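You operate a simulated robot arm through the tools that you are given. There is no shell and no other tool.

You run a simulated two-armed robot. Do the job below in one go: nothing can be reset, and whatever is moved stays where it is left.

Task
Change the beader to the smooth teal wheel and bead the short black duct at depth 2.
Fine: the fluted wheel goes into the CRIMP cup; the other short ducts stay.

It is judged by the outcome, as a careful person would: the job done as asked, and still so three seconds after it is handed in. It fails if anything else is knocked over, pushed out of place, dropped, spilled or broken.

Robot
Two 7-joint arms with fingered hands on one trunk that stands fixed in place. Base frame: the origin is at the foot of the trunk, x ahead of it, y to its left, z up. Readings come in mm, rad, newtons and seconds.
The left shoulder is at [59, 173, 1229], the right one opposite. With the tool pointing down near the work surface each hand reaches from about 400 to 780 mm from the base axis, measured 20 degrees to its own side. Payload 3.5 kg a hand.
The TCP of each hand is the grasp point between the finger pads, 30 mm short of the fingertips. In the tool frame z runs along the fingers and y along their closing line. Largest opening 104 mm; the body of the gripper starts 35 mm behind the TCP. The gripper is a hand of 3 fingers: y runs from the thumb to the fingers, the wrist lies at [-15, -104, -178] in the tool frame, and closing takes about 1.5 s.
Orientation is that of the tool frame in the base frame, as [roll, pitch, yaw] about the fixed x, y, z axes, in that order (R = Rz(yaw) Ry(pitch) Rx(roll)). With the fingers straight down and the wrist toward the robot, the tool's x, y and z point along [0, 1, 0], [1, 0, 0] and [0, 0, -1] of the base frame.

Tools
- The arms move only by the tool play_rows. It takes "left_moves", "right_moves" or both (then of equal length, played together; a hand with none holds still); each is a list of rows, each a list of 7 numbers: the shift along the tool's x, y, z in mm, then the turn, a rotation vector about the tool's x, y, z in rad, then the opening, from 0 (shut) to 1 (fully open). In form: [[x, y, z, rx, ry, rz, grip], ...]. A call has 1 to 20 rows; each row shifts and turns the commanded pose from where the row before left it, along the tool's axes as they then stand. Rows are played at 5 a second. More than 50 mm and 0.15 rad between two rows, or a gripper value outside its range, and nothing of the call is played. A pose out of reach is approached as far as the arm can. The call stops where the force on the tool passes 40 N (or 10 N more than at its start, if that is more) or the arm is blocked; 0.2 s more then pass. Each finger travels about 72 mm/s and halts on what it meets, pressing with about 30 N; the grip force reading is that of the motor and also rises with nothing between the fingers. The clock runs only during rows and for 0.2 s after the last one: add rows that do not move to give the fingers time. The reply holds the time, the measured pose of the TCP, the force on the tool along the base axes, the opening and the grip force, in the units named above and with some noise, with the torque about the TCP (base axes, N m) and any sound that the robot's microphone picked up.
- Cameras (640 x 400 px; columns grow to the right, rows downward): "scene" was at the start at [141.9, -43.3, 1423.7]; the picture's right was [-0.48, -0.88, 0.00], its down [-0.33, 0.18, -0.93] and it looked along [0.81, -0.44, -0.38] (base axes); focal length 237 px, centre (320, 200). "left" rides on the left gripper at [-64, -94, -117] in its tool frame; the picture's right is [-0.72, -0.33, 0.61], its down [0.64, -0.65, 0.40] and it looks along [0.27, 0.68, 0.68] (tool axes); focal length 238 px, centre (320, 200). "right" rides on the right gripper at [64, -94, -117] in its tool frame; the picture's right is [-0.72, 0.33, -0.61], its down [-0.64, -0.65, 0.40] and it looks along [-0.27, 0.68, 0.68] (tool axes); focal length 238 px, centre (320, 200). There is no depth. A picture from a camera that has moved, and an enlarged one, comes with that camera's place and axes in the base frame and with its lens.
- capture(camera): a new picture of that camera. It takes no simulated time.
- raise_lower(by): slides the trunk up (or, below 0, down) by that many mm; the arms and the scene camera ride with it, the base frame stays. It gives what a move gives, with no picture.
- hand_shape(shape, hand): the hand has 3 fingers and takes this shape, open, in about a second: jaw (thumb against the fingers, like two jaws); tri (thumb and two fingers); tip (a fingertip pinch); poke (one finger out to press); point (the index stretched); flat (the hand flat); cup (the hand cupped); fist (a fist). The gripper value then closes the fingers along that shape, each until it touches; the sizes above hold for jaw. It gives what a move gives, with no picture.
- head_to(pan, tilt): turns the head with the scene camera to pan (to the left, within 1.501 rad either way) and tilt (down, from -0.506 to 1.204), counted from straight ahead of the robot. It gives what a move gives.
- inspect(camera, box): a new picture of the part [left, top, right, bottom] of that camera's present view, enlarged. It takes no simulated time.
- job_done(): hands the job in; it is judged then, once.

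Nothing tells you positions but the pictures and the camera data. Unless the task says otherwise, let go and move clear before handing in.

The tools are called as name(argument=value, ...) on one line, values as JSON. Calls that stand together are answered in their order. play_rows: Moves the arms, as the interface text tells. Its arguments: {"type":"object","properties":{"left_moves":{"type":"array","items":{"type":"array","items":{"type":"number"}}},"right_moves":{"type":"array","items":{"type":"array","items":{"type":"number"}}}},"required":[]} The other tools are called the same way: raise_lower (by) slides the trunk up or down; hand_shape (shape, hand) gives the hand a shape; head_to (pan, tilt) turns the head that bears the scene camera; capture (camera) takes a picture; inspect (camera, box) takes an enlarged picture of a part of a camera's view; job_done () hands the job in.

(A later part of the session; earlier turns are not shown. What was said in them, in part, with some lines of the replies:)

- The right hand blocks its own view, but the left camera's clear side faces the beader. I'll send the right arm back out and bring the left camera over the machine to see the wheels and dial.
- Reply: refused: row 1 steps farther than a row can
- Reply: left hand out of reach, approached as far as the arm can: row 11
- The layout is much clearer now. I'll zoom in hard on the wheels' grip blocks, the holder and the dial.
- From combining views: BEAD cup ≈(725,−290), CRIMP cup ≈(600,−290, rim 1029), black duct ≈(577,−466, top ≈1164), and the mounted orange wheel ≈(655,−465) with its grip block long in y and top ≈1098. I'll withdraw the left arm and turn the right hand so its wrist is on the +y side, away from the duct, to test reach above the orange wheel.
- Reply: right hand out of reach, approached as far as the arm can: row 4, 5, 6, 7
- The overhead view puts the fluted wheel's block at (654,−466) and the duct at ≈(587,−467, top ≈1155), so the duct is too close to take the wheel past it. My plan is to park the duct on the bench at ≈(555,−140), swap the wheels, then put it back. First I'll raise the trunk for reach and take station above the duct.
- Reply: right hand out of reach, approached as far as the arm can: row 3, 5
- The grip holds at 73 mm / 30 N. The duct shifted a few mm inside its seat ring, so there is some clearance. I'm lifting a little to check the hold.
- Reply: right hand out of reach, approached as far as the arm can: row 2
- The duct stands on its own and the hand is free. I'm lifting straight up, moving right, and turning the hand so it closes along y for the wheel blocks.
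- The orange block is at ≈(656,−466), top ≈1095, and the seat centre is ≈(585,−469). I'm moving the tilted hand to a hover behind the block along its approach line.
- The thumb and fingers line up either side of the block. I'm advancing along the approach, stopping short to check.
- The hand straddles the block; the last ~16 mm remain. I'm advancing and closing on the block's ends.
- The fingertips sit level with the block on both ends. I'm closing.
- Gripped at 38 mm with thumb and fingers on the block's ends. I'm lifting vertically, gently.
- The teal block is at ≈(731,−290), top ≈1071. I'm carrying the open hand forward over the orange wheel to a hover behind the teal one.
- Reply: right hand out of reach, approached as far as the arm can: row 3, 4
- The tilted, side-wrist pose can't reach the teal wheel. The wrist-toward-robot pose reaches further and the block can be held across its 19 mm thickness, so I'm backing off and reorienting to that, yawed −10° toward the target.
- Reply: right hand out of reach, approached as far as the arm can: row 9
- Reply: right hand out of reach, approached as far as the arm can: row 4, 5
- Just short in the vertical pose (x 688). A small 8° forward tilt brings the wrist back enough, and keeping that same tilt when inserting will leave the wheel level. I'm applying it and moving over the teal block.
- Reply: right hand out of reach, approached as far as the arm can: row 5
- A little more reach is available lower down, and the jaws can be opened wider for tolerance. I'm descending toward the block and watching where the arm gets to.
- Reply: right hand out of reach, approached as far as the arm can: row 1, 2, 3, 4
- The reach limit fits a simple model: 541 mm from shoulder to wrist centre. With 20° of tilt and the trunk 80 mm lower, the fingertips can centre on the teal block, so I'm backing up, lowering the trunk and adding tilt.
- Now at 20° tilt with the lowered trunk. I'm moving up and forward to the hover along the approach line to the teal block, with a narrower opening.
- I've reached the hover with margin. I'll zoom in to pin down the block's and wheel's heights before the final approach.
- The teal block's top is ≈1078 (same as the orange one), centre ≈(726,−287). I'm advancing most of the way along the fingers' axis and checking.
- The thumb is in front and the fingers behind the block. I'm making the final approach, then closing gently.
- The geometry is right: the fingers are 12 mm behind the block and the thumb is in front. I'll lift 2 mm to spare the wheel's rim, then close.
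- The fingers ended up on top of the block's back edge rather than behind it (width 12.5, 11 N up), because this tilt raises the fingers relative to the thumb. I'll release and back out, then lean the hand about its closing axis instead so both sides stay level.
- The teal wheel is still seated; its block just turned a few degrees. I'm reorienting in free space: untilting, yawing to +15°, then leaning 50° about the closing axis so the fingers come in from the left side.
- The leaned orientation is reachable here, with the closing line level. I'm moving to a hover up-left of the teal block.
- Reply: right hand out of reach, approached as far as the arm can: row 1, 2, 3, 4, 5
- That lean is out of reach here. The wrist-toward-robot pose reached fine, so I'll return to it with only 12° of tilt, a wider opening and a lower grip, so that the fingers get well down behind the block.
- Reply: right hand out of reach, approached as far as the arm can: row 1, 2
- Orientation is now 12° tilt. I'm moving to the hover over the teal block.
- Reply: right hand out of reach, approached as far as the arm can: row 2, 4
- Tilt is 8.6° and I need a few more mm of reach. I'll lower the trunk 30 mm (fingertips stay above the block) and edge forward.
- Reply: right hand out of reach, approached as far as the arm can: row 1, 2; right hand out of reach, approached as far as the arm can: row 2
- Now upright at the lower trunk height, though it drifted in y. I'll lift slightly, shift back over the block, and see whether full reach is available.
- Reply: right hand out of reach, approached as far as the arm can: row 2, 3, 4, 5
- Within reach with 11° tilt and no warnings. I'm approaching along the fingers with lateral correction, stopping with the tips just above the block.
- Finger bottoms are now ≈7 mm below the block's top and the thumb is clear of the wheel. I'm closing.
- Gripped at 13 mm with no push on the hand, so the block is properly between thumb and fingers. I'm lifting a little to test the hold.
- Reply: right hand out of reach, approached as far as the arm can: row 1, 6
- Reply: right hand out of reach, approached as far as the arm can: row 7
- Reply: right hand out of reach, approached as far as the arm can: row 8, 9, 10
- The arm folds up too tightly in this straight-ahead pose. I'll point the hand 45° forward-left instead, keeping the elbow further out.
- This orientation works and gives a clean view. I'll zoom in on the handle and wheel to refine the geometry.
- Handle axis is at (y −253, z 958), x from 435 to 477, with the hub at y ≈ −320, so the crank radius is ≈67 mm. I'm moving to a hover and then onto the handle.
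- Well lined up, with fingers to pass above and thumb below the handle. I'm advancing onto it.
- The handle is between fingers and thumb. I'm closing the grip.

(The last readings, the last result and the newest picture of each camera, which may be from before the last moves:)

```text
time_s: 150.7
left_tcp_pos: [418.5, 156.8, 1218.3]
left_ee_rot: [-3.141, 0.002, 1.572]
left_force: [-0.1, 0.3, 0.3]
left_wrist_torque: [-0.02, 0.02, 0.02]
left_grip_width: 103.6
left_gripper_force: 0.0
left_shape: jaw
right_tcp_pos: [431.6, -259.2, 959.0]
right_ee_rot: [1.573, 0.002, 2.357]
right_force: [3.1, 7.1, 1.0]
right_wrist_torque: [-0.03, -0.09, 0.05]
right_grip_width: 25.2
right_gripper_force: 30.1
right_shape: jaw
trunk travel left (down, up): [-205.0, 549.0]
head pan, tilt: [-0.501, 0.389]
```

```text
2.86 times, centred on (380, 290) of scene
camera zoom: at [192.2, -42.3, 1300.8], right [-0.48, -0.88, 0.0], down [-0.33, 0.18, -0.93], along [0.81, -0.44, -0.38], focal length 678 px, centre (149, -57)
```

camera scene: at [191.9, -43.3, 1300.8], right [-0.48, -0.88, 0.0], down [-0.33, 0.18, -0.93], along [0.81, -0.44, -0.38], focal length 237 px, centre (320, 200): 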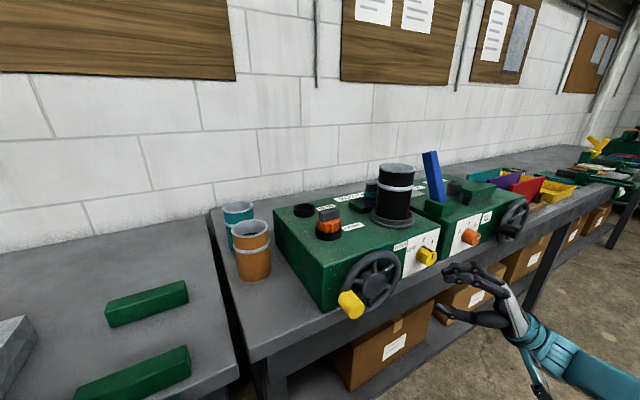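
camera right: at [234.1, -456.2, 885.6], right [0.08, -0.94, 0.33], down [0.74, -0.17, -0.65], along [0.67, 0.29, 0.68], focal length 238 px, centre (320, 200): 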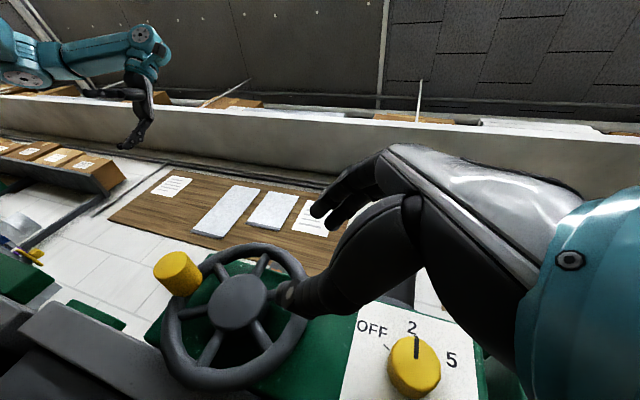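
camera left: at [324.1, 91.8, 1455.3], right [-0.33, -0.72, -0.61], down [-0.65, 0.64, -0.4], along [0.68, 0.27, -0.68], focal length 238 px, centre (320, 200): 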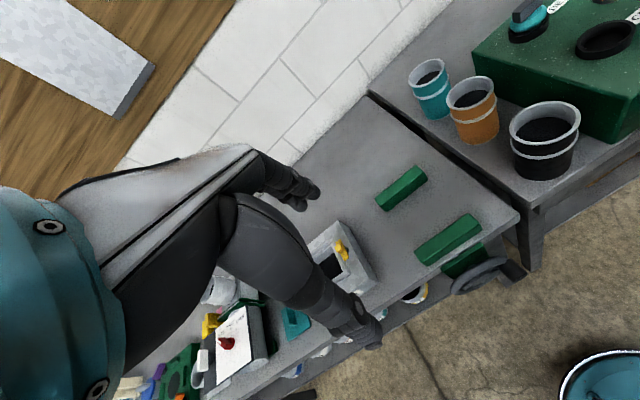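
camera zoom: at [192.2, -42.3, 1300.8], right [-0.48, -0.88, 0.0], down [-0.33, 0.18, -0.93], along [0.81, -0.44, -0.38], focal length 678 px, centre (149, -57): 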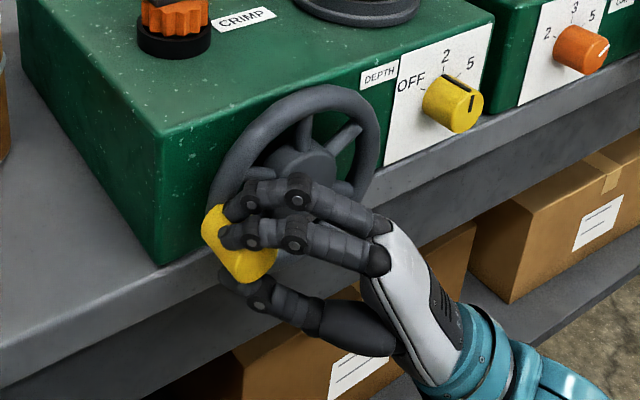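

The handle is held (25 mm). I'm cranking the first quarter turn clockwise (up and over), keeping the hand's orientation fixed.

play_rows(right_moves=[[-0.73, 11.72, -0.73, 0, 0, 0, 0.1], [-2.14, 11.37, -2.16, 0, 0, 0, 0.1], [-3.5, 10.66, -3.52, 0, 0, 0, 0.1], [-4.76, 9.64, -4.79, 0, 0, 0, 0.1], [-5.87, 8.32, -5.9, 0, 0, 0, 0.1], [-6.8, 6.75, -6.83, 0, 0, 0, 0.1], [-7.52, 4.97, -7.56, 0, 0, 0, 0.1], [-8.02, 3.04, -8.06, 0, 0, 0, 0.1], [-8.26, 1.03, -8.31, 0, 0, 0, 0.1], [0, 0, 0, 0, 0, 0, 0.1]])

inspect(camera="scene", box=[310, 130, 450, 330])

capture(camera="right")

```text
time_s: 152.9
left_tcp_pos: [418.0, 158.3, 1219.1]
left_ee_rot: [3.141, 0.001, 1.573]
left_force: [-0.1, 0.6, -0.1]
left_wrist_torque: [-0.01, 0.01, 0.0]
left_grip_width: 104.0
left_gripper_force: 0.0
left_shape: jaw
right_tcp_pos: [430.4, -326.6, 1028.4]
right_ee_rot: [1.57, 0.006, 2.359]
right_force: [5.3, 15.2, 15.7]
right_wrist_torque: [1.08, -0.56, -0.42]
right_grip_width: 22.6
right_gripper_force: 29.9
right_shape: jaw
trunk travel left (down, up): [-205.0, 549.0]
head pan, tilt: [-0.501, 0.389]
```

```text
2.00 times, centred on (380, 230) of scene
camera zoom: at [191.5, -40.7, 1301.1], right [-0.48, -0.88, 0.0], down [-0.33, 0.18, -0.93], along [0.81, -0.44, -0.38], focal length 474 px, centre (200, 140)
```

zoom: 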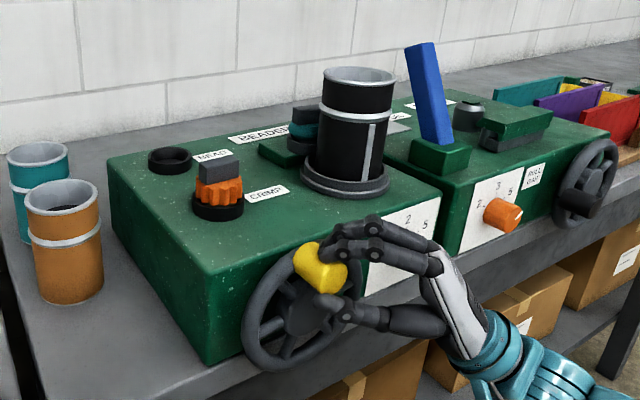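

```text
taken
camera right: at [303.1, -365.2, 932.4], right [0.08, -0.94, 0.33], down [0.74, -0.17, -0.65], along [0.67, 0.29, 0.69], focal length 238 px, centre (320, 200)
```

right: 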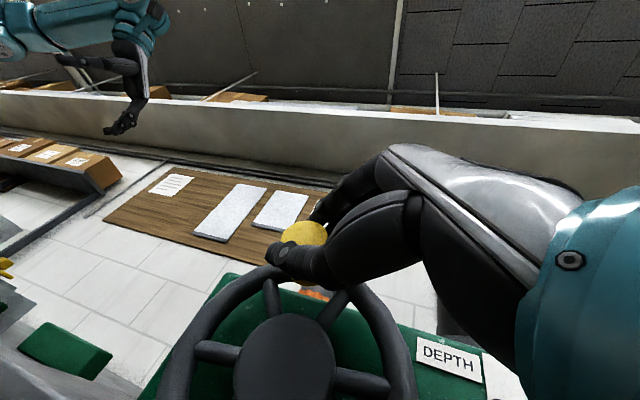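

It works: the duct has turned (its seam came into view) and the wheel follows the handle. The handle has crept toward my fingertips, so I'll open, look, and regrasp deeper.

play_rows(right_moves=[[0, 0, 0, 0, 0, 0, 0.3], [0, 0, 0, 0, 0, 0, 0.45], [0, 0, 0, 0, 0, 0, 0.55], [0, 0, 0, 0, 0, 0, 0.55]])

inspect(camera="right", box=[180, 160, 400, 380])

inspect(camera="scene", box=[320, 200, 440, 330])

inspect(camera="scene", box=[340, 140, 440, 240])

```text
time_s: 153.9
left_tcp_pos: [419.1, 155.5, 1218.7]
left_ee_rot: [-3.14, 0.001, 1.574]
left_force: [0.1, 0.1, -0.4]
left_wrist_torque: [-0.02, 0.02, -0.01]
left_grip_width: 103.9
left_gripper_force: 0.0
left_shape: jaw
right_tcp_pos: [431.6, -329.2, 1024.9]
right_ee_rot: [1.574, 0.001, 2.358]
right_force: [-0.4, -0.3, 0.1]
right_wrist_torque: [0.01, -0.04, 0.0]
right_grip_width: 57.0
right_gripper_force: 0.1
right_shape: jaw
trunk travel left (down, up): [-205.0, 549.0]
head pan, tilt: [-0.501, 0.389]
```

```text
1.82 times, centred on (290, 270) of right
camera zoom: at [303.7, -366.8, 930.1], right [0.08, -0.94, 0.33], down [0.74, -0.17, -0.65], along [0.67, 0.29, 0.68], focal length 433 px, centre (374, 73)
```

zoom: 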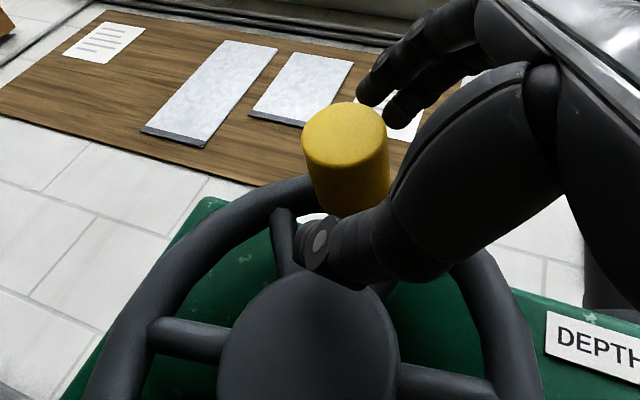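

```text
3.08 times, centred on (380, 265) of scene
camera zoom: at [192.4, -43.3, 1300.7], right [-0.48, -0.88, 0.0], down [-0.33, 0.18, -0.92], along [0.81, -0.44, -0.38], focal length 730 px, centre (135, 0)
```

zoom: 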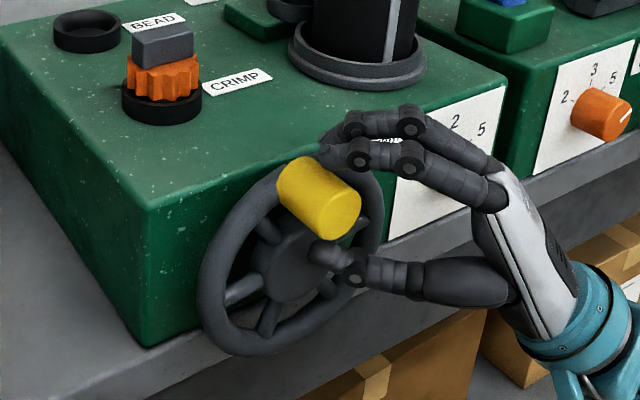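

```text
4.00 times, centred on (390, 190) of scene
camera zoom: at [192.4, -43.3, 1300.7], right [-0.48, -0.88, 0.0], down [-0.33, 0.18, -0.92], along [0.81, -0.44, -0.38], focal length 949 px, centre (40, 240)
```

zoom: 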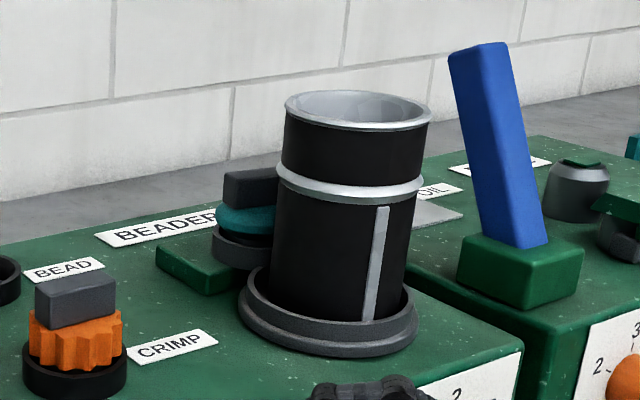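

The handle is at φ≈80° (y −308, z 1029), and R≈70. I'll turn the hand to 60° so I can take the handle deeper in the grip, then re-close.

play_rows(right_moves=[[0, 0, 0, 0, 0.131, 0, 0.55], [0, 0, 0, 0, 0.131, 0, 0.55], [1.2, 2, 8, 0, 0, 0, 0.55], [1.2, 1.7, 8, 0, 0, 0, 0.55], [1.1, 0, 6, 0, 0, 0, 0.55], [0, 0, 0, 0, 0, 0, 0.55]])

inspect(camera="right", box=[180, 160, 400, 380])

inspect(camera="scene", box=[320, 200, 440, 330])

```text
time_s: 155.3
left_tcp_pos: [419.2, 155.8, 1219.0]
left_ee_rot: [3.141, -0.001, 1.571]
left_force: [-0.7, -0.2, 0.0]
left_wrist_torque: [-0.01, 0.04, -0.03]
left_grip_width: 104.0
left_gripper_force: 0.0
left_shape: jaw
right_tcp_pos: [438.0, -306.4, 1030.6]
right_ee_rot: [1.573, 0.002, 2.621]
right_force: [-0.2, 0.1, -0.2]
right_wrist_torque: [0.0, 0.0, 0.01]
right_grip_width: 56.7
right_gripper_force: 0.1
right_shape: jaw
trunk travel left (down, up): [-205.0, 549.0]
head pan, tilt: [-0.501, 0.389]
```

```text
1.82 times, centred on (290, 270) of right
camera zoom: at [325.2, -376.4, 934.7], right [0.32, -0.89, 0.33], down [0.76, 0.03, -0.65], along [0.57, 0.46, 0.68], focal length 433 px, centre (374, 73)
```

zoom: 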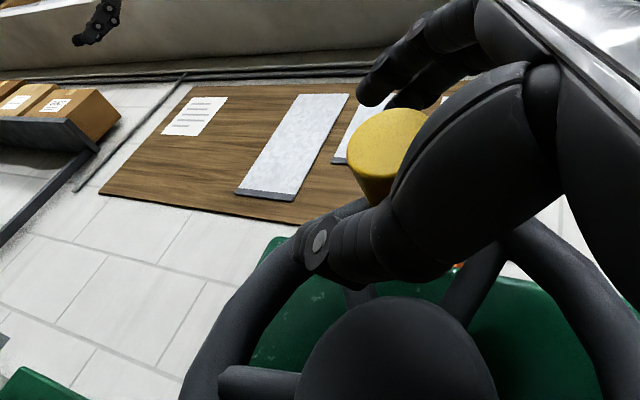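

```text
3.08 times, centred on (380, 265) of scene
camera zoom: at [191.9, -43.3, 1300.8], right [-0.48, -0.88, 0.0], down [-0.33, 0.18, -0.93], along [0.81, -0.44, -0.38], focal length 730 px, centre (135, 0)
```

zoom: 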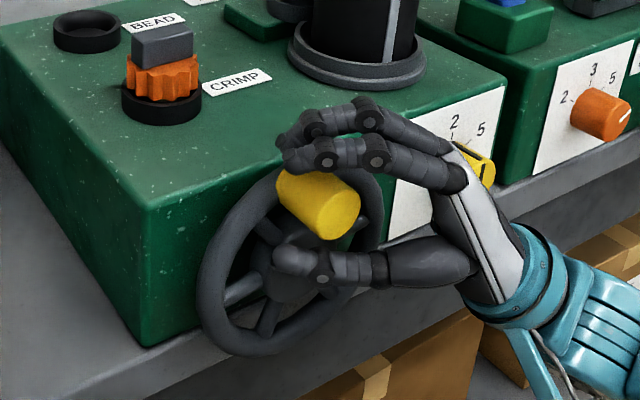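

The handle is well inside the grip now. I'm closing and cranking on through the top to the right side.

play_rows(right_moves=[[0, 0, 0, 0, 0, 0, 0.4], [0, 0, 0, 0, 0, 0, 0.25], [0, 0, 0, 0, 0, 0, 0.1], [0, 0, 0, 0, 0, 0, 0.1], [-6.1, 1.07, -10.6, 0, 0, 0, 0.1], [-6.1, -1.07, -10.6, 0, 0, 0, 0.1], [-5.94, -3.18, -10.3, 0, 0, 0, 0.1], [-5.57, -5.19, -9.65, 0, 0, 0, 0.1], [-5.03, -7.05, -8.72, 0, 0, 0, 0.1], [-4.35, -8.69, -7.53, 0, 0, 0, 0.1], [-3.53, -10.07, -6.1, 0, 0, 0, 0.1], [-2.6, -11.14, -4.5, 0, 0, 0, 0.1], [-1.6, -11.88, -2.75, 0, 0, 0, 0.1], [-0.54, -12.24, -0.93, 0, 0, 0, 0.1], [0, 0, 0, 0, 0, 0, 0.1]])

inspect(camera="scene", box=[320, 130, 460, 330])

capture(camera="right")

```text
time_s: 157.1
left_tcp_pos: [419.1, 156.3, 1218.8]
left_ee_rot: [-3.14, 0.001, 1.574]
left_force: [0.1, 0.2, 0.0]
left_wrist_torque: [0.0, -0.01, 0.02]
left_grip_width: 104.0
left_gripper_force: 0.0
left_shape: jaw
right_tcp_pos: [439.2, -348.9, 1016.5]
right_ee_rot: [1.587, -0.003, 2.625]
right_force: [6.3, 19.9, -17.8]
right_wrist_torque: [0.55, -0.18, 0.0]
right_grip_width: 17.1
right_gripper_force: 29.7
right_shape: jaw
trunk travel left (down, up): [-205.0, 549.0]
head pan, tilt: [-0.501, 0.389]
stopped in row 9 (right hand): the force on the tool passed its limit at 42 N (the readings are from after the stop); the commanded pose is now the measured one
```

```text
2.00 times, centred on (390, 230) of scene
camera zoom: at [193.1, -42.2, 1300.8], right [-0.48, -0.88, 0.0], down [-0.33, 0.18, -0.92], along [0.81, -0.44, -0.38], focal length 474 px, centre (180, 140)
```

zoom: 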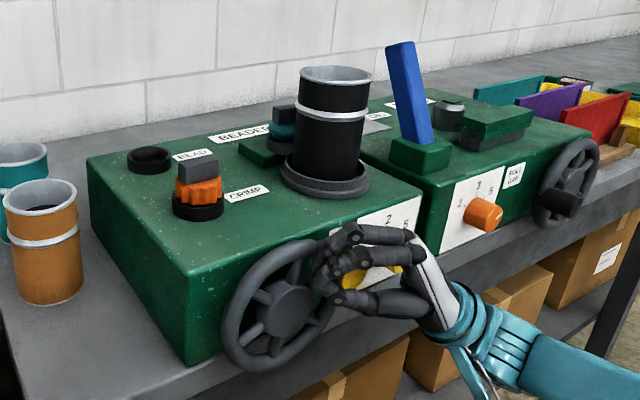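

```text
taken
camera right: at [324.7, -420.1, 922.7], right [0.33, -0.88, 0.33], down [0.75, 0.03, -0.66], along [0.58, 0.47, 0.67], focal length 238 px, centre (320, 200)
```

right: 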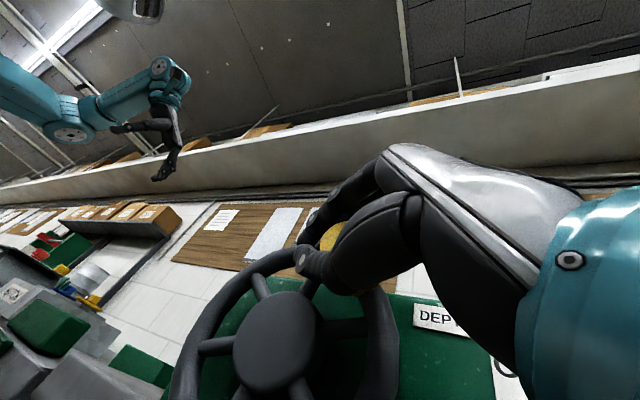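

It stopped at the force limit: the handle worked its way toward the palm and is now ahead of the hand. I'll open, look and regrasp centred.

play_rows(right_moves=[[0, 0, 0, 0, 0, 0, 0.3], [0, 0, 0, 0, 0, 0, 0.45], [0, 0, 0, 0, 0, 0, 0.6], [0, 0, 0, 0, 0, 0, 0.6]])

inspect(camera="right", box=[180, 160, 400, 380])

inspect(camera="scene", box=[330, 200, 450, 330])

inspect(camera="scene", box=[340, 140, 440, 240])

```text
time_s: 158.1
left_tcp_pos: [419.3, 157.2, 1218.8]
left_ee_rot: [-3.141, 0.0, 1.571]
left_force: [-0.2, 0.5, 0.0]
left_wrist_torque: [0.0, 0.01, 0.0]
left_grip_width: 103.9
left_gripper_force: 0.1
left_shape: jaw
right_tcp_pos: [439.0, -351.3, 1019.6]
right_ee_rot: [1.579, 0.001, 2.625]
right_force: [-0.3, -0.7, 0.3]
right_wrist_torque: [-0.01, -0.01, 0.02]
right_grip_width: 61.9
right_gripper_force: 0.0
right_shape: jaw
trunk travel left (down, up): [-205.0, 549.0]
head pan, tilt: [-0.501, 0.389]
```

```text
1.82 times, centred on (290, 270) of right
camera zoom: at [324.8, -422.0, 924.9], right [0.32, -0.89, 0.33], down [0.75, 0.03, -0.66], along [0.57, 0.46, 0.68], focal length 433 px, centre (374, 73)
```

zoom: 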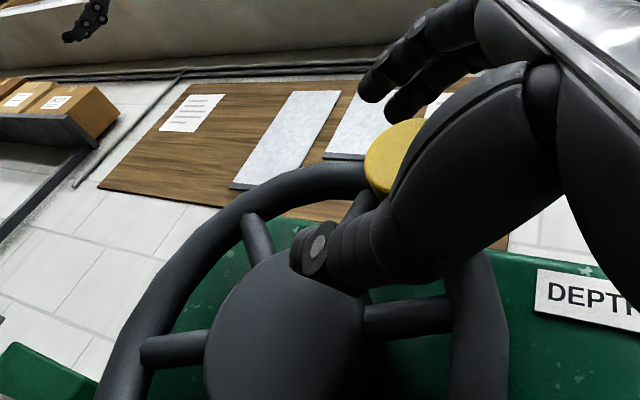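

```text
3.08 times, centred on (390, 265) of scene
camera zoom: at [192.0, -43.2, 1300.8], right [-0.48, -0.88, 0.0], down [-0.33, 0.18, -0.93], along [0.81, -0.44, -0.38], focal length 730 px, centre (105, 0)
```

zoom: 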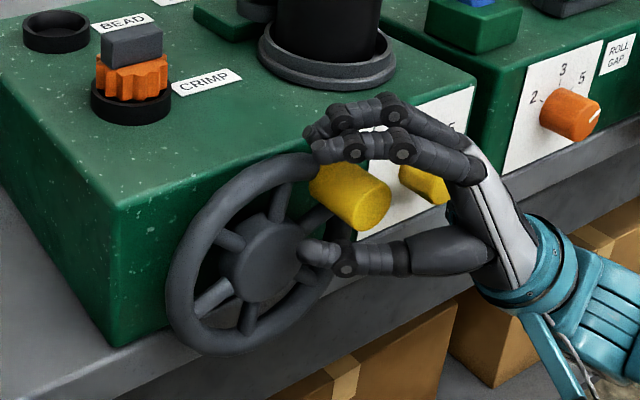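

```text
4.00 times, centred on (390, 190) of scene
camera zoom: at [192.0, -43.2, 1300.8], right [-0.48, -0.88, 0.0], down [-0.33, 0.18, -0.93], along [0.81, -0.44, -0.38], focal length 949 px, centre (40, 240)
```

zoom: 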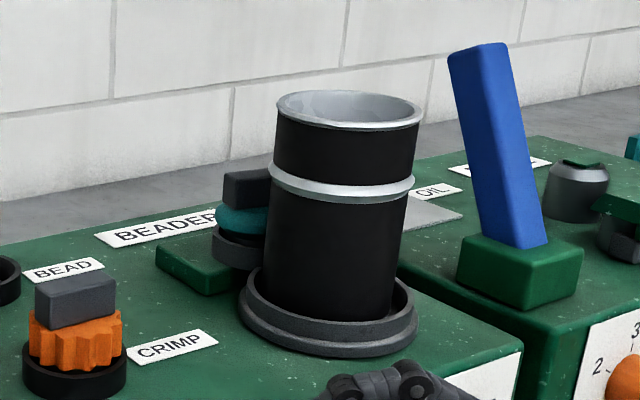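

The handle is at φ≈122°. For the downward half, the fingers push it positively, so I'll recentre, use a lighter cage grip, and crank down the right side.

play_rows(right_moves=[[-4.25, -3, -7.4, 0, 0, 0, 0.5], [0, 0, 0, 0, 0, 0, 0.4], [0, 0, 0, 0, 0, 0, 0.28], [0, 0, 0, 0, 0, 0, 0.26], [-4.8, -7.24, -8.3, 0, 0, 0, 0.26], [-4.1, -8.79, -7.1, 0, 0, 0, 0.26], [-3.3, -10.09, -5.7, 0, 0, 0, 0.26], [-2.35, -11.07, -4.1, 0, 0, 0, 0.26], [-1.35, -11.72, -2.3, 0, 0, 0, 0.26], [-0.3, -12.01, -0.55, 0, 0, 0, 0.26], [0.7, -11.94, 1.3, 0, 0, 0, 0.26], [1.75, -11.5, 3, 0, 0, 0, 0.26], [0, 0, 0, 0, 0, 0, 0.26]])

inspect(camera="scene", box=[320, 130, 460, 330])

capture(camera="right")

```text
time_s: 160.9
left_tcp_pos: [415.8, 157.2, 1219.9]
left_ee_rot: [3.14, 0.002, 1.573]
left_force: [0.1, -0.6, 0.1]
left_wrist_torque: [0.0, 0.0, -0.03]
left_grip_width: 103.6
left_gripper_force: 0.2
left_shape: jaw
right_tcp_pos: [437.9, -389.3, 936.6]
right_ee_rot: [1.568, 0.007, 2.624]
right_force: [1.1, -5.9, 35.0]
right_wrist_torque: [0.53, -0.2, 0.06]
right_grip_width: 44.1
right_gripper_force: 0.1
right_shape: jaw
trunk travel left (down, up): [-205.0, 549.0]
head pan, tilt: [-0.501, 0.389]
```

```text
2.00 times, centred on (390, 230) of scene
camera zoom: at [189.5, -42.1, 1301.6], right [-0.48, -0.88, 0.0], down [-0.33, 0.18, -0.93], along [0.81, -0.44, -0.38], focal length 474 px, centre (180, 140)
```

zoom: 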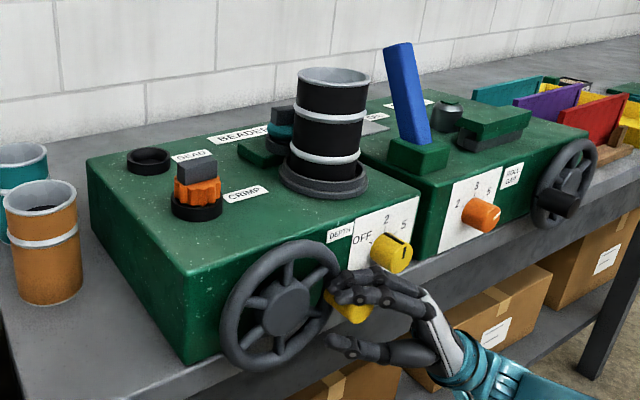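

```text
taken
camera right: at [325.1, -459.1, 839.7], right [0.32, -0.89, 0.33], down [0.76, 0.03, -0.65], along [0.57, 0.46, 0.69], focal length 238 px, centre (320, 200)
```

right: 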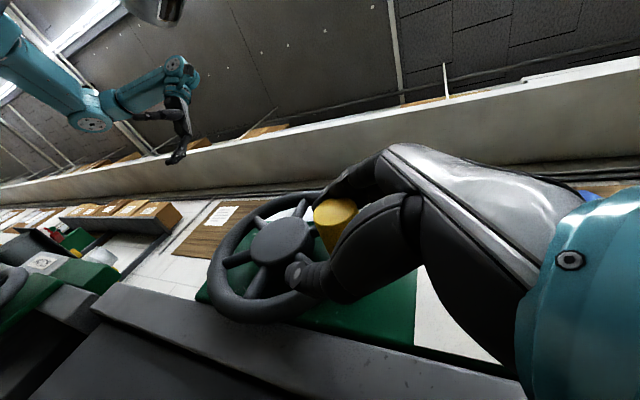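

A bead ring has now appeared around the lower part of the duct. I'll look at it closely.

inspect(camera="scene", box=[355, 150, 425, 240])

inspect(camera="left", box=[480, 0, 640, 120])

inspect(camera="scene", box=[340, 220, 460, 340])

```text
4.44 times, centred on (390, 195) of scene
camera zoom: at [189.5, -42.1, 1301.6], right [-0.48, -0.88, 0.0], down [-0.33, 0.18, -0.93], along [0.81, -0.44, -0.38], focal length 1054 px, centre (9, 222)
```

zoom: 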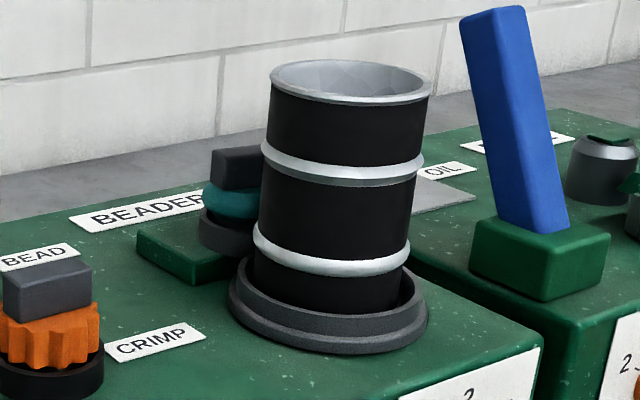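

```text
3.33 times, centred on (560, 60) of left
camera zoom: at [321.8, 93.3, 1336.1], right [-0.32, -0.72, -0.61], down [-0.65, 0.64, -0.41], along [0.68, 0.27, -0.68], focal length 794 px, centre (-480, 667)
```

zoom: 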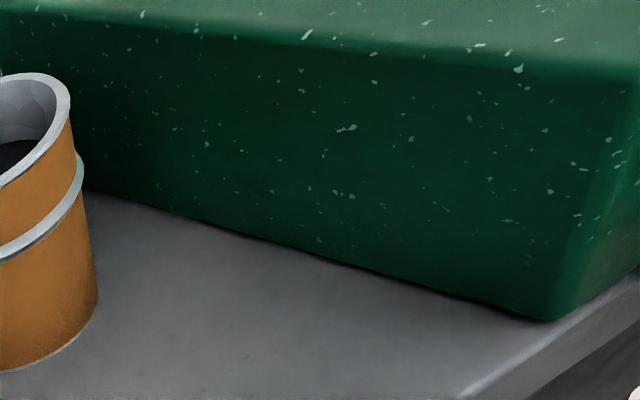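

```text
3.33 times, centred on (400, 280) of scene
camera zoom: at [189.5, -42.1, 1301.6], right [-0.48, -0.88, 0.0], down [-0.33, 0.18, -0.93], along [0.81, -0.44, -0.38], focal length 791 px, centre (53, -67)
```

zoom: 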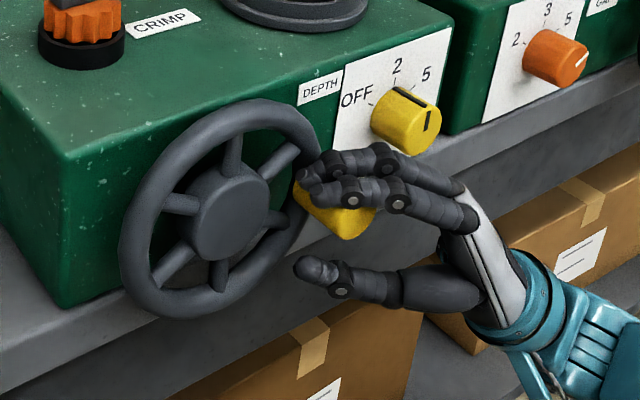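

The bead ring is complete across the visible side, and the dial is still at 2. To be sure it goes fully around, I'll recentre on the handle and crank about another quarter turn.

play_rows(right_moves=[[0, 0, 0, 0, 0, 0, 0.5], [-2, 6, -1.6, 0, 0, 0, 0.55], [0, 6, 0, 0, 0, 0, 0.55], [0, 0, 0, 0, 0, 0, 0.55]])

inspect(camera="scene", box=[340, 220, 460, 340])

inspect(camera="right", box=[180, 160, 400, 380])

```text
time_s: 161.9
left_tcp_pos: [416.8, 157.0, 1219.2]
left_ee_rot: [-3.141, -0.001, 1.571]
left_force: [-1.3, -0.2, 0.2]
left_wrist_torque: [0.01, 0.03, -0.02]
left_grip_width: 103.8
left_gripper_force: 0.1
left_shape: jaw
right_tcp_pos: [440.2, -389.7, 941.5]
right_ee_rot: [1.581, -0.001, 2.622]
right_force: [0.1, 2.0, 0.0]
right_wrist_torque: [0.0, 0.0, 0.07]
right_grip_width: 58.0
right_gripper_force: 0.2
right_shape: jaw
trunk travel left (down, up): [-205.0, 549.0]
head pan, tilt: [-0.501, 0.389]
```

```text
3.33 times, centred on (400, 280) of scene
camera zoom: at [191.8, -43.0, 1300.7], right [-0.48, -0.88, 0.0], down [-0.33, 0.18, -0.93], along [0.81, -0.44, -0.38], focal length 791 px, centre (53, -67)
```

zoom: 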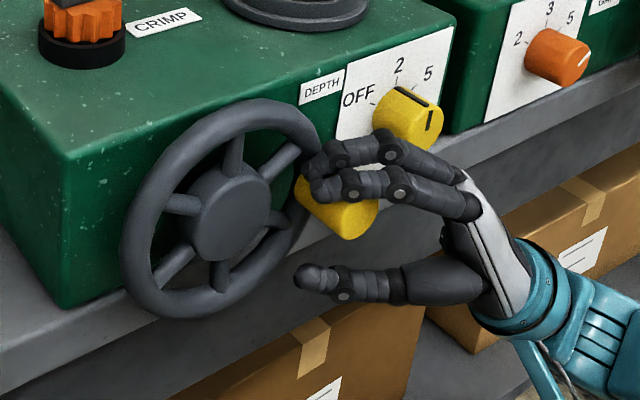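

```text
1.82 times, centred on (290, 270) of right
camera zoom: at [325.6, -461.0, 848.2], right [0.32, -0.89, 0.33], down [0.75, 0.03, -0.66], along [0.57, 0.46, 0.68], focal length 433 px, centre (374, 73)
```

zoom: 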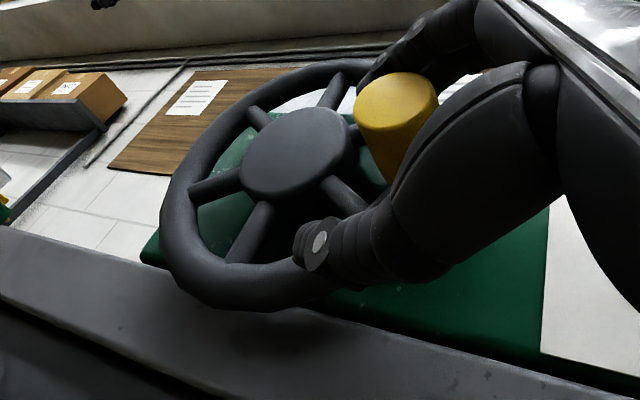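

The handle sits against the fingers; I'll raise a few mm, close, and crank the next quarter.

play_rows(right_moves=[[0, 7, 0, 0, 0, 0, 0.45], [0, 0, 0, 0, 0, 0, 0.3], [0, 0, 0, 0, 0, 0, 0.15], [0, 0, 0, 0, 0, 0, 0.15], [1.35, -11.7, 2.3, 0, 0, 0, 0.15], [2.35, -11.1, 4.1, 0, 0, 0, 0.15], [3.25, -10.1, 5.6, 0, 0, 0, 0.15], [4.1, -8.8, 7.1, 0, 0, 0, 0.15], [4.8, -7.2, 8.3, 0, 0, 0, 0.15], [5.35, -5.5, 9.3, 0, 0, 0, 0.15], [5.75, -3.5, 10, 0, 0, 0, 0.15], [5.95, -1.5, 10.3, 0, 0, 0, 0.15], [0, 0, 0, 0, 0, 0, 0.15]])

inspect(camera="scene", box=[320, 130, 460, 330])

capture(camera="right")

```text
time_s: 163.6
left_tcp_pos: [416.9, 157.1, 1220.4]
left_ee_rot: [3.14, 0.002, 1.573]
left_force: [0.3, 0.0, 0.8]
left_wrist_torque: [0.01, -0.01, 0.04]
left_grip_width: 103.7
left_gripper_force: 0.2
left_shape: jaw
right_tcp_pos: [436.3, -377.0, 927.5]
right_ee_rot: [1.553, 0.019, 2.622]
right_force: [-11.6, -3.0, 25.4]
right_wrist_torque: [0.05, -0.54, 0.0]
right_grip_width: 27.2
right_gripper_force: 0.0
right_shape: jaw
trunk travel left (down, up): [-205.0, 549.0]
head pan, tilt: [-0.501, 0.389]
stopped in row 8 (right hand): the force on the tool passed its limit at 44 N (the readings are from after the stop); the commanded pose is now the measured one
```

```text
2.00 times, centred on (390, 230) of scene
camera zoom: at [188.9, -41.9, 1301.3], right [-0.48, -0.88, 0.0], down [-0.33, 0.18, -0.93], along [0.81, -0.44, -0.38], focal length 474 px, centre (180, 140)
```

zoom: 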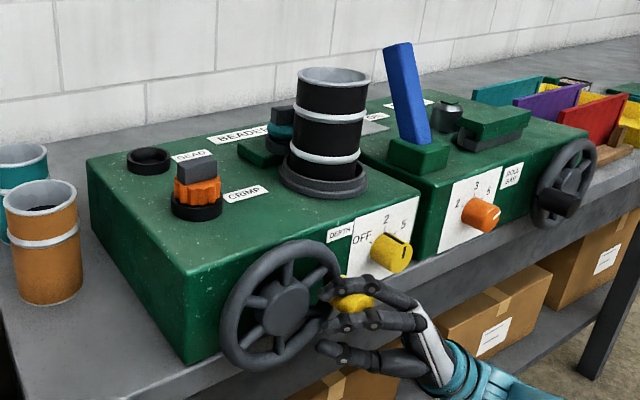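

```text
taken
camera right: at [326.3, -446.2, 829.4], right [0.31, -0.89, 0.33], down [0.77, 0.04, -0.63], along [0.55, 0.45, 0.7], focal length 238 px, centre (320, 200)
```

right: 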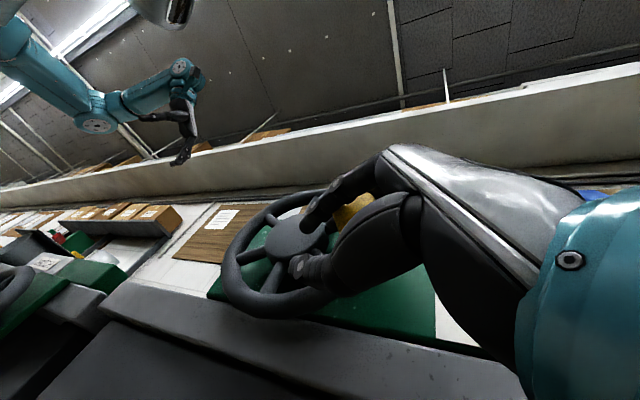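

The crank won't go further; the handle stayed at ≈188° while the hand moved on. The bead ring is there, so this looks like its end of travel, and I won't force it. I'll check how the fingers sit before letting go.

inspect(camera="scene", box=[350, 230, 430, 330])

inspect(camera="right", box=[200, 160, 400, 340])

inspect(camera="scene", box=[355, 150, 425, 240])

```text
4.00 times, centred on (390, 280) of scene
camera zoom: at [188.9, -41.9, 1301.3], right [-0.48, -0.88, 0.0], down [-0.33, 0.18, -0.93], along [0.81, -0.44, -0.38], focal length 949 px, centre (40, -120)
```

zoom: 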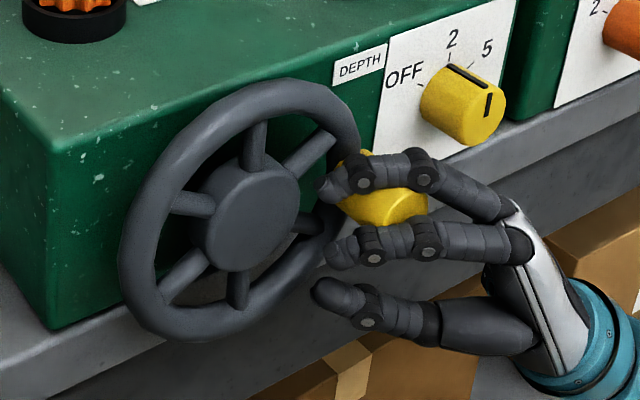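

```text
2.22 times, centred on (300, 250) of right
camera zoom: at [326.3, -446.2, 829.4], right [0.31, -0.89, 0.33], down [0.77, 0.04, -0.63], along [0.55, 0.45, 0.7], focal length 530 px, centre (364, 89)
```

zoom: 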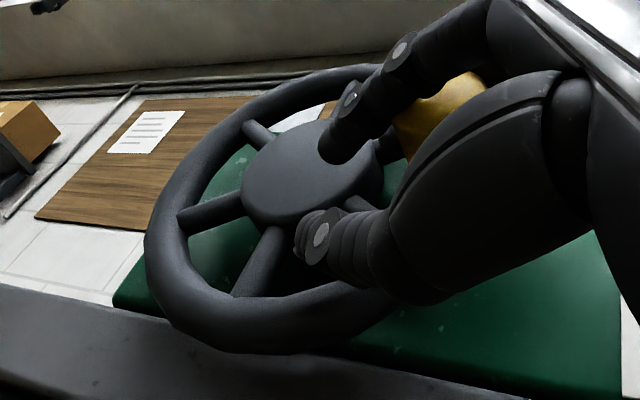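

```text
4.44 times, centred on (390, 195) of scene
camera zoom: at [188.9, -41.9, 1301.3], right [-0.48, -0.88, 0.0], down [-0.33, 0.18, -0.93], along [0.81, -0.44, -0.38], focal length 1054 px, centre (9, 222)
```

zoom: 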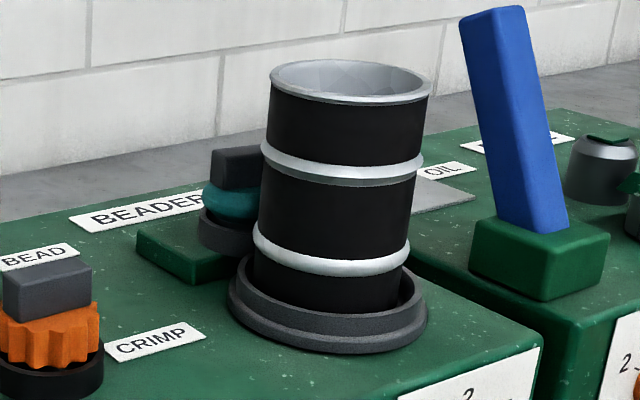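

One finger has slipped under the handle and the other is above it, and the crank is at its stop. I'll ease off the downward push and slide the hand straight back out without changing the opening.

play_rows(right_moves=[[0, 5, 0, 0, 0, 0, 0.28], [0, 4, -4, 0, 0, 0, 0.28], [0, 0, -10, 0, 0, 0, 0.28], [0, 0, -15, 0, 0, 0, 0.28], [0, 0, -20, 0, 0, 0, 0.28], [0, 0, 0, 0, 0, 0, 0.28]])

inspect(camera="scene", box=[340, 220, 460, 340])

capture(camera="right")

```text
time_s: 165.0
left_tcp_pos: [417.6, 154.2, 1219.0]
left_ee_rot: [3.142, -0.002, 1.571]
left_force: [0.0, -0.5, -0.3]
left_wrist_torque: [-0.01, -0.04, -0.01]
left_grip_width: 103.8
left_gripper_force: 0.1
left_shape: jaw
right_tcp_pos: [412.5, -424.4, 931.1]
right_ee_rot: [1.562, 0.008, 2.619]
right_force: [0.0, -13.0, 11.0]
right_wrist_torque: [0.74, -0.29, -0.3]
right_grip_width: 36.0
right_gripper_force: 0.0
right_shape: jaw
trunk travel left (down, up): [-205.0, 549.0]
head pan, tilt: [-0.501, 0.389]
```

```text
3.33 times, centred on (400, 280) of scene
camera zoom: at [190.9, -44.7, 1301.0], right [-0.48, -0.88, 0.0], down [-0.33, 0.18, -0.93], along [0.81, -0.44, -0.38], focal length 791 px, centre (53, -67)
```

zoom: 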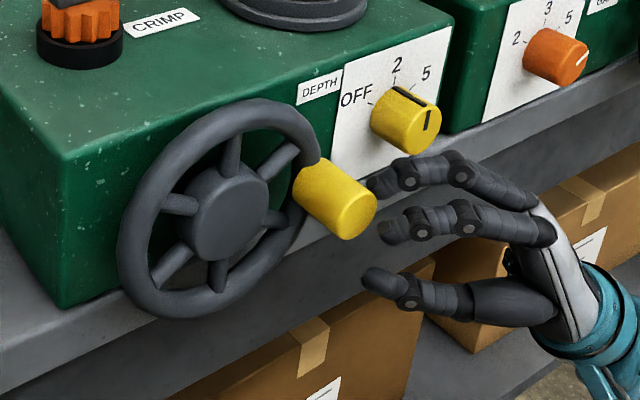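

```text
taken
camera right: at [299.7, -492.6, 834.9], right [0.31, -0.89, 0.33], down [0.77, 0.03, -0.64], along [0.56, 0.45, 0.69], focal length 238 px, centre (320, 200)
```

right: 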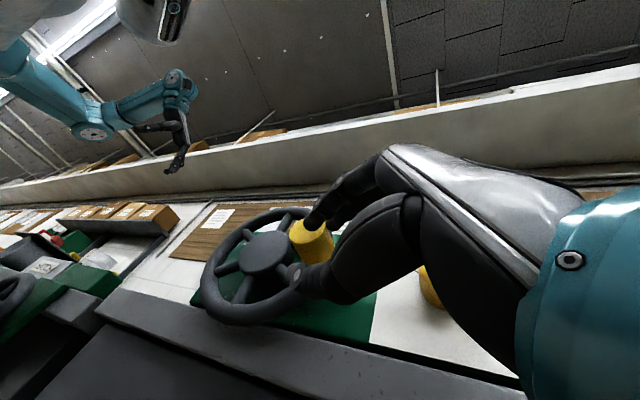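

The hand is free; the handle rests at exactly the opposite side (half a turn from its start). I'm withdrawing the hand fully.

play_rows(right_moves=[[0, 0, -25, 0, 0, 0, 0.3], [0, 0, -40, 0, 0, 0, 0.4], [0, 0, -40, 0, 0, 0, 0.5], [0, 0, 0, 0, 0, 0, 0.5]])

capture(camera="scene")

capture(camera="right")

inspect(camera="scene", box=[320, 220, 460, 340])

```text
time_s: 166.0
left_tcp_pos: [417.9, 155.9, 1218.5]
left_ee_rot: [3.141, 0.0, 1.574]
left_force: [0.3, -0.6, -0.2]
left_wrist_torque: [0.0, -0.03, 0.0]
left_grip_width: 103.8
left_gripper_force: 0.1
left_shape: jaw
right_tcp_pos: [359.0, -512.0, 929.5]
right_ee_rot: [1.566, 0.007, 2.621]
right_force: [-0.3, 0.2, 0.7]
right_wrist_torque: [-0.01, -0.02, 0.0]
right_grip_width: 51.5
right_gripper_force: 0.0
right_shape: jaw
trunk travel left (down, up): [-205.0, 549.0]
head pan, tilt: [-0.501, 0.389]
```

```text
taken
camera scene: at [191.9, -43.2, 1300.8], right [-0.48, -0.88, 0.0], down [-0.33, 0.18, -0.93], along [0.81, -0.44, -0.38], focal length 237 px, centre (320, 200)
```

scene: 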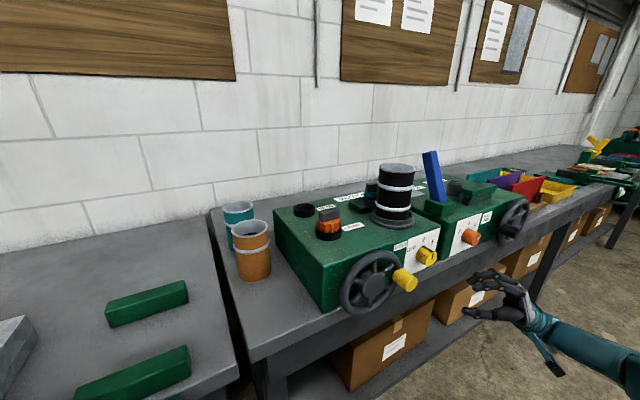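

```text
taken
camera right: at [246.3, -581.7, 833.5], right [0.32, -0.89, 0.33], down [0.76, 0.03, -0.65], along [0.56, 0.45, 0.69], focal length 238 px, centre (320, 200)
```

right: 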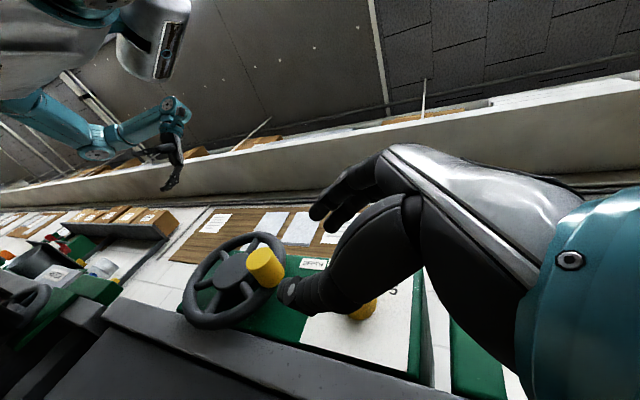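

```text
3.33 times, centred on (390, 280) of scene
camera zoom: at [191.9, -43.2, 1300.8], right [-0.48, -0.88, 0.0], down [-0.33, 0.18, -0.93], along [0.81, -0.44, -0.38], focal length 791 px, centre (87, -67)
```

zoom: 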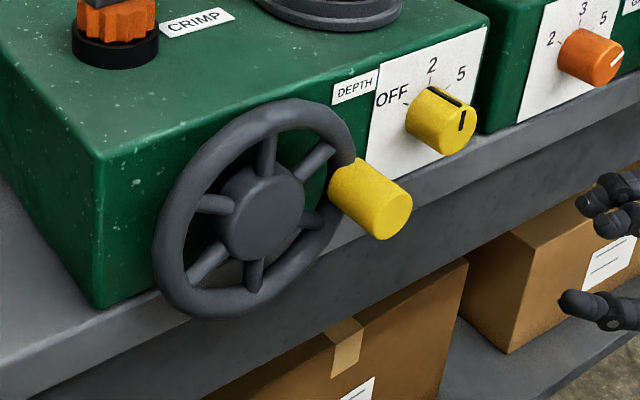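

The crank handle sprang back to exactly 180°, consistent with an end stop, so the stroke is complete. I'll raise the right arm clear and restore the trunk height, then inspect the result from other angles.

play_rows(right_moves=[[0, 20, -20, 0, 0, 0, 0.6], [0, 45, 0, 0, 0, 0, 0.6], [0, 45, 0, 0, 0, 0, 0.6], [0, 45, 0, 0, 0, 0, 0.6], [0, 45, 0, 0, 0, 0, 0.6], [0, 0, 0, 0, 0, 0, 0.6]])

raise_lower(by=120)

capture(camera="right")

capture(camera="scene")

inspect(camera="scene", box=[270, 180, 430, 310])

```text
time_s: 167.4
left_tcp_pos: [418.2, 155.8, 1218.6]
left_ee_rot: [3.14, 0.0, 1.574]
left_force: [-0.6, 0.2, -0.6]
left_wrist_torque: [-0.01, -0.01, -0.01]
left_grip_width: 103.9
left_gripper_force: 0.0
left_shape: jaw
right_tcp_pos: [349.2, -528.8, 1128.5]
right_ee_rot: [1.566, 0.006, 2.623]
right_force: [0.6, 0.4, -0.4]
right_wrist_torque: [0.01, 0.01, -0.05]
right_grip_width: 62.4
right_gripper_force: 0.0
right_shape: jaw
trunk travel left (down, up): [-205.0, 549.0]
head pan, tilt: [-0.501, 0.389]
```

```text
time_s: 168.9
left_tcp_pos: [418.4, 156.2, 1339.7]
left_ee_rot: [3.141, -0.001, 1.573]
left_force: [0.7, 0.6, -0.8]
left_wrist_torque: [-0.05, 0.0, 0.0]
left_grip_width: 103.9
left_gripper_force: 0.0
left_shape: jaw
right_tcp_pos: [351.2, -529.1, 1249.0]
right_ee_rot: [1.565, 0.008, 2.623]
right_force: [-0.3, -0.8, -0.3]
right_wrist_torque: [-0.01, -0.01, -0.05]
right_grip_width: 62.3
right_gripper_force: 0.0
right_shape: jaw
trunk travel left (down, up): [-325.0, 429.0]
head pan, tilt: [-0.501, 0.389]
```

```text
taken
camera right: at [238.5, -597.7, 1152.7], right [0.32, -0.89, 0.33], down [0.76, 0.03, -0.65], along [0.56, 0.45, 0.69], focal length 238 px, centre (320, 200)
```

right: 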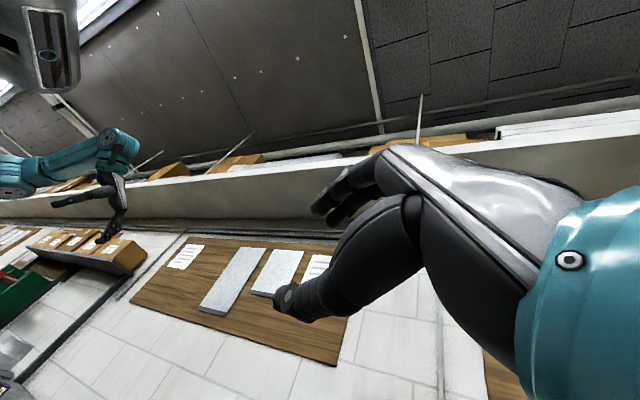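

```text
taken
camera scene: at [142.4, -43.3, 1423.5], right [-0.48, -0.88, 0.0], down [-0.33, 0.18, -0.92], along [0.81, -0.44, -0.38], focal length 237 px, centre (320, 200)
```

scene: 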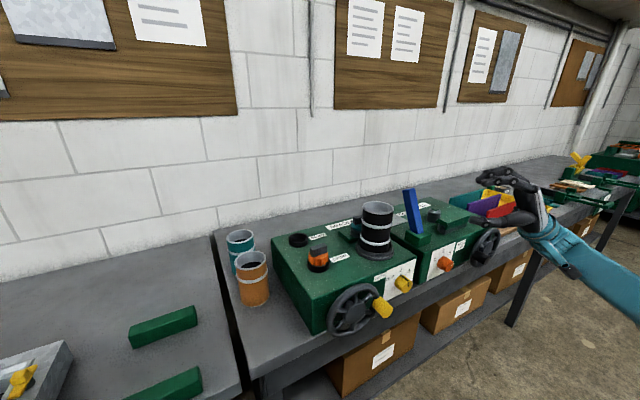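

```text
3.08 times, centred on (350, 245) of scene
camera zoom: at [142.4, -43.3, 1423.5], right [-0.48, -0.88, 0.0], down [-0.33, 0.18, -0.92], along [0.81, -0.44, -0.38], focal length 730 px, centre (228, 62)
```

zoom: 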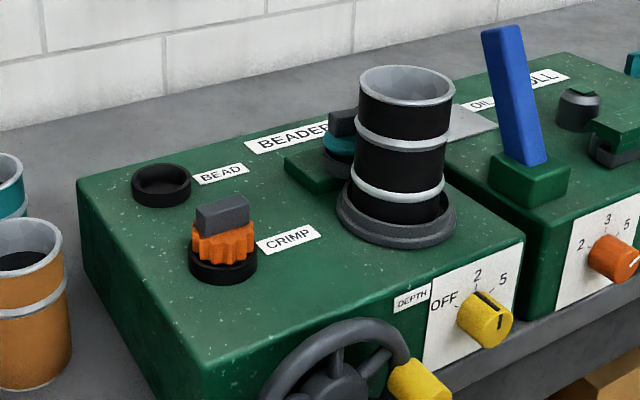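

Everything looks in place. I'll bring the left camera over for one more look at the duct's other side and the wheels.

play_rows(left_moves=[[-48, 0, 0, 0, 0, 0, 1], [-48, 0, 0, 0, 0, 0, 1], [-48, 0, 0, 0, 0, 0, 1], [-48, 0, 0, 0, 0, 0, 1], [-48, 0, 0, 0, 0, 0, 1], [-40, 25, 0, 0, 0, 0, 1], [-30, 25, 15, 0, 0, 0, 1], [0, 0, 0, 0, 0, 0, 1]])

inspect(camera="left", box=[440, 0, 640, 200])

inspect(camera="left", box=[520, 0, 640, 120])

```text
time_s: 170.7
left_tcp_pos: [470.2, -153.2, 1324.2]
left_ee_rot: [3.141, -0.001, 1.573]
left_force: [-0.4, -0.4, 0.5]
left_wrist_torque: [0.05, 0.0, 0.01]
left_grip_width: 103.8
left_gripper_force: 0.0
left_shape: jaw
right_tcp_pos: [351.1, -527.1, 1249.7]
right_ee_rot: [1.565, 0.009, 2.62]
right_force: [0.2, -1.0, -0.3]
right_wrist_torque: [0.0, 0.0, -0.03]
right_grip_width: 62.1
right_gripper_force: 0.0
right_shape: jaw
trunk travel left (down, up): [-325.0, 429.0]
head pan, tilt: [-0.501, 0.389]
```

```text
2.00 times, centred on (540, 100) of left
camera zoom: at [375.7, -216.5, 1439.8], right [-0.33, -0.72, -0.61], down [-0.65, 0.64, -0.4], along [0.68, 0.27, -0.68], focal length 477 px, centre (-120, 400)
```

zoom: 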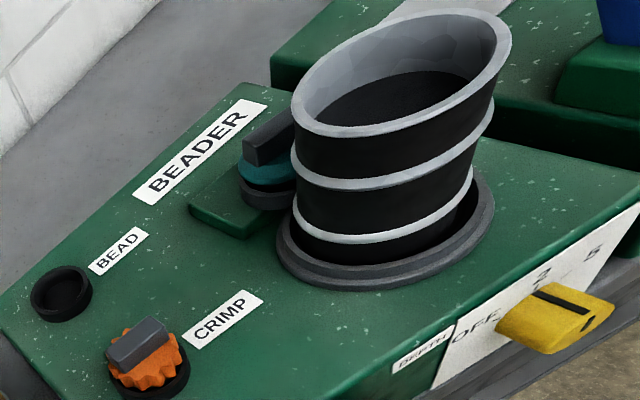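

```text
3.33 times, centred on (580, 60) of left
camera zoom: at [375.7, -216.5, 1439.8], right [-0.33, -0.72, -0.61], down [-0.65, 0.64, -0.4], along [0.68, 0.27, -0.68], focal length 794 px, centre (-547, 667)
```

zoom: 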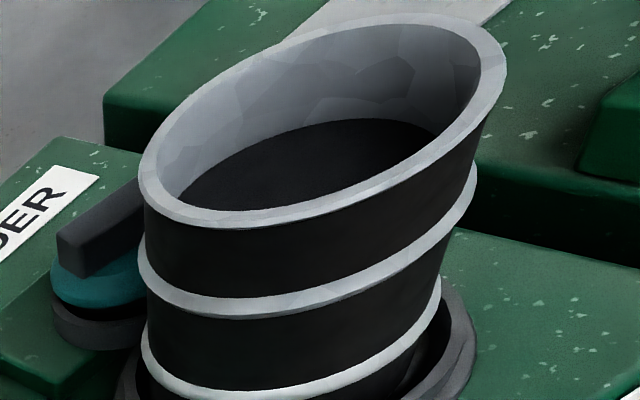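

The bead runs continuously round the duct, the teal wheel is mounted, the fluted wheel is in the CRIMP cup, and the other ducts are untouched. I'm withdrawing the left arm to its own side before handing in.

play_rows(left_moves=[[0, -25, -15, 0, 0, 0, 1], [40, -25, 0, 0, 0, 0, 1], [48, 0, 0, 0, 0, 0, 1], [48, 0, 0, 0, 0, 0, 1], [48, 0, 0, 0, 0, 0, 1], [48, 0, 0, 0, 0, 0, 1], [48, 0, 0, 0, 0, 0, 1], [0, 0, 0, 0, 0, 0, 1], [0, 0, 0, 0, 0, 0, 1]])

capture(camera="scene")

```text
time_s: 172.7
left_tcp_pos: [416.1, 126.3, 1340.7]
left_ee_rot: [3.141, 0.002, 1.572]
left_force: [-0.5, 0.7, -0.1]
left_wrist_torque: [0.0, 0.01, 0.01]
left_grip_width: 103.7
left_gripper_force: 0.0
left_shape: jaw
right_tcp_pos: [351.9, -527.8, 1249.5]
right_ee_rot: [1.565, 0.009, 2.619]
right_force: [0.5, 0.4, -1.0]
right_wrist_torque: [0.02, -0.02, 0.01]
right_grip_width: 62.3
right_gripper_force: 0.0
right_shape: jaw
trunk travel left (down, up): [-325.0, 429.0]
head pan, tilt: [-0.501, 0.389]
```

```text
taken
camera scene: at [141.9, -42.6, 1423.7], right [-0.48, -0.88, 0.0], down [-0.33, 0.18, -0.93], along [0.81, -0.44, -0.38], focal length 237 px, centre (320, 200)
```

scene: 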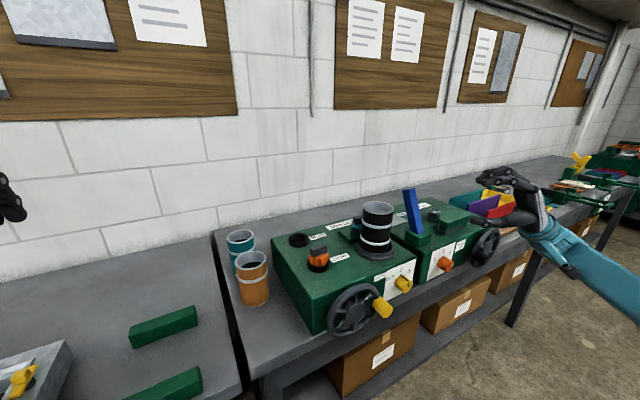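

Both hands are empty and clear, the scene is steady, and the beaded black duct stands on the beader with the dial at 2. I'm handing the job in.

job_done()

```text
The job is handed in.
```

The beader now carries the smooth teal wheel, and the short black duct is beaded with the depth dial at 2. I've handed the job in; no verdict has come back.

- **Wheels:** The fluted orange wheel stands in the CRIMP cup, and the teal one is in the holder.
- **Bead:** It runs unbroken around the duct on every side the cameras could see. I did not see the side pressed against the wheel.
- **Crank:** It turned half a turn and then would not go further, even at about 44 N. The handle settled back at the half-turn position, so I took it as an end stop and didn't force it.
- **Duct moved:** The black duct left no room to reach the fluted wheel, so I parked it on the bench during the wheel change and put it back in its seat before beading.
- **Other ducts:** The orange and teal ducts stayed where they were, and nothing was knocked over or dropped.

Both hands are empty and clear of the machine.
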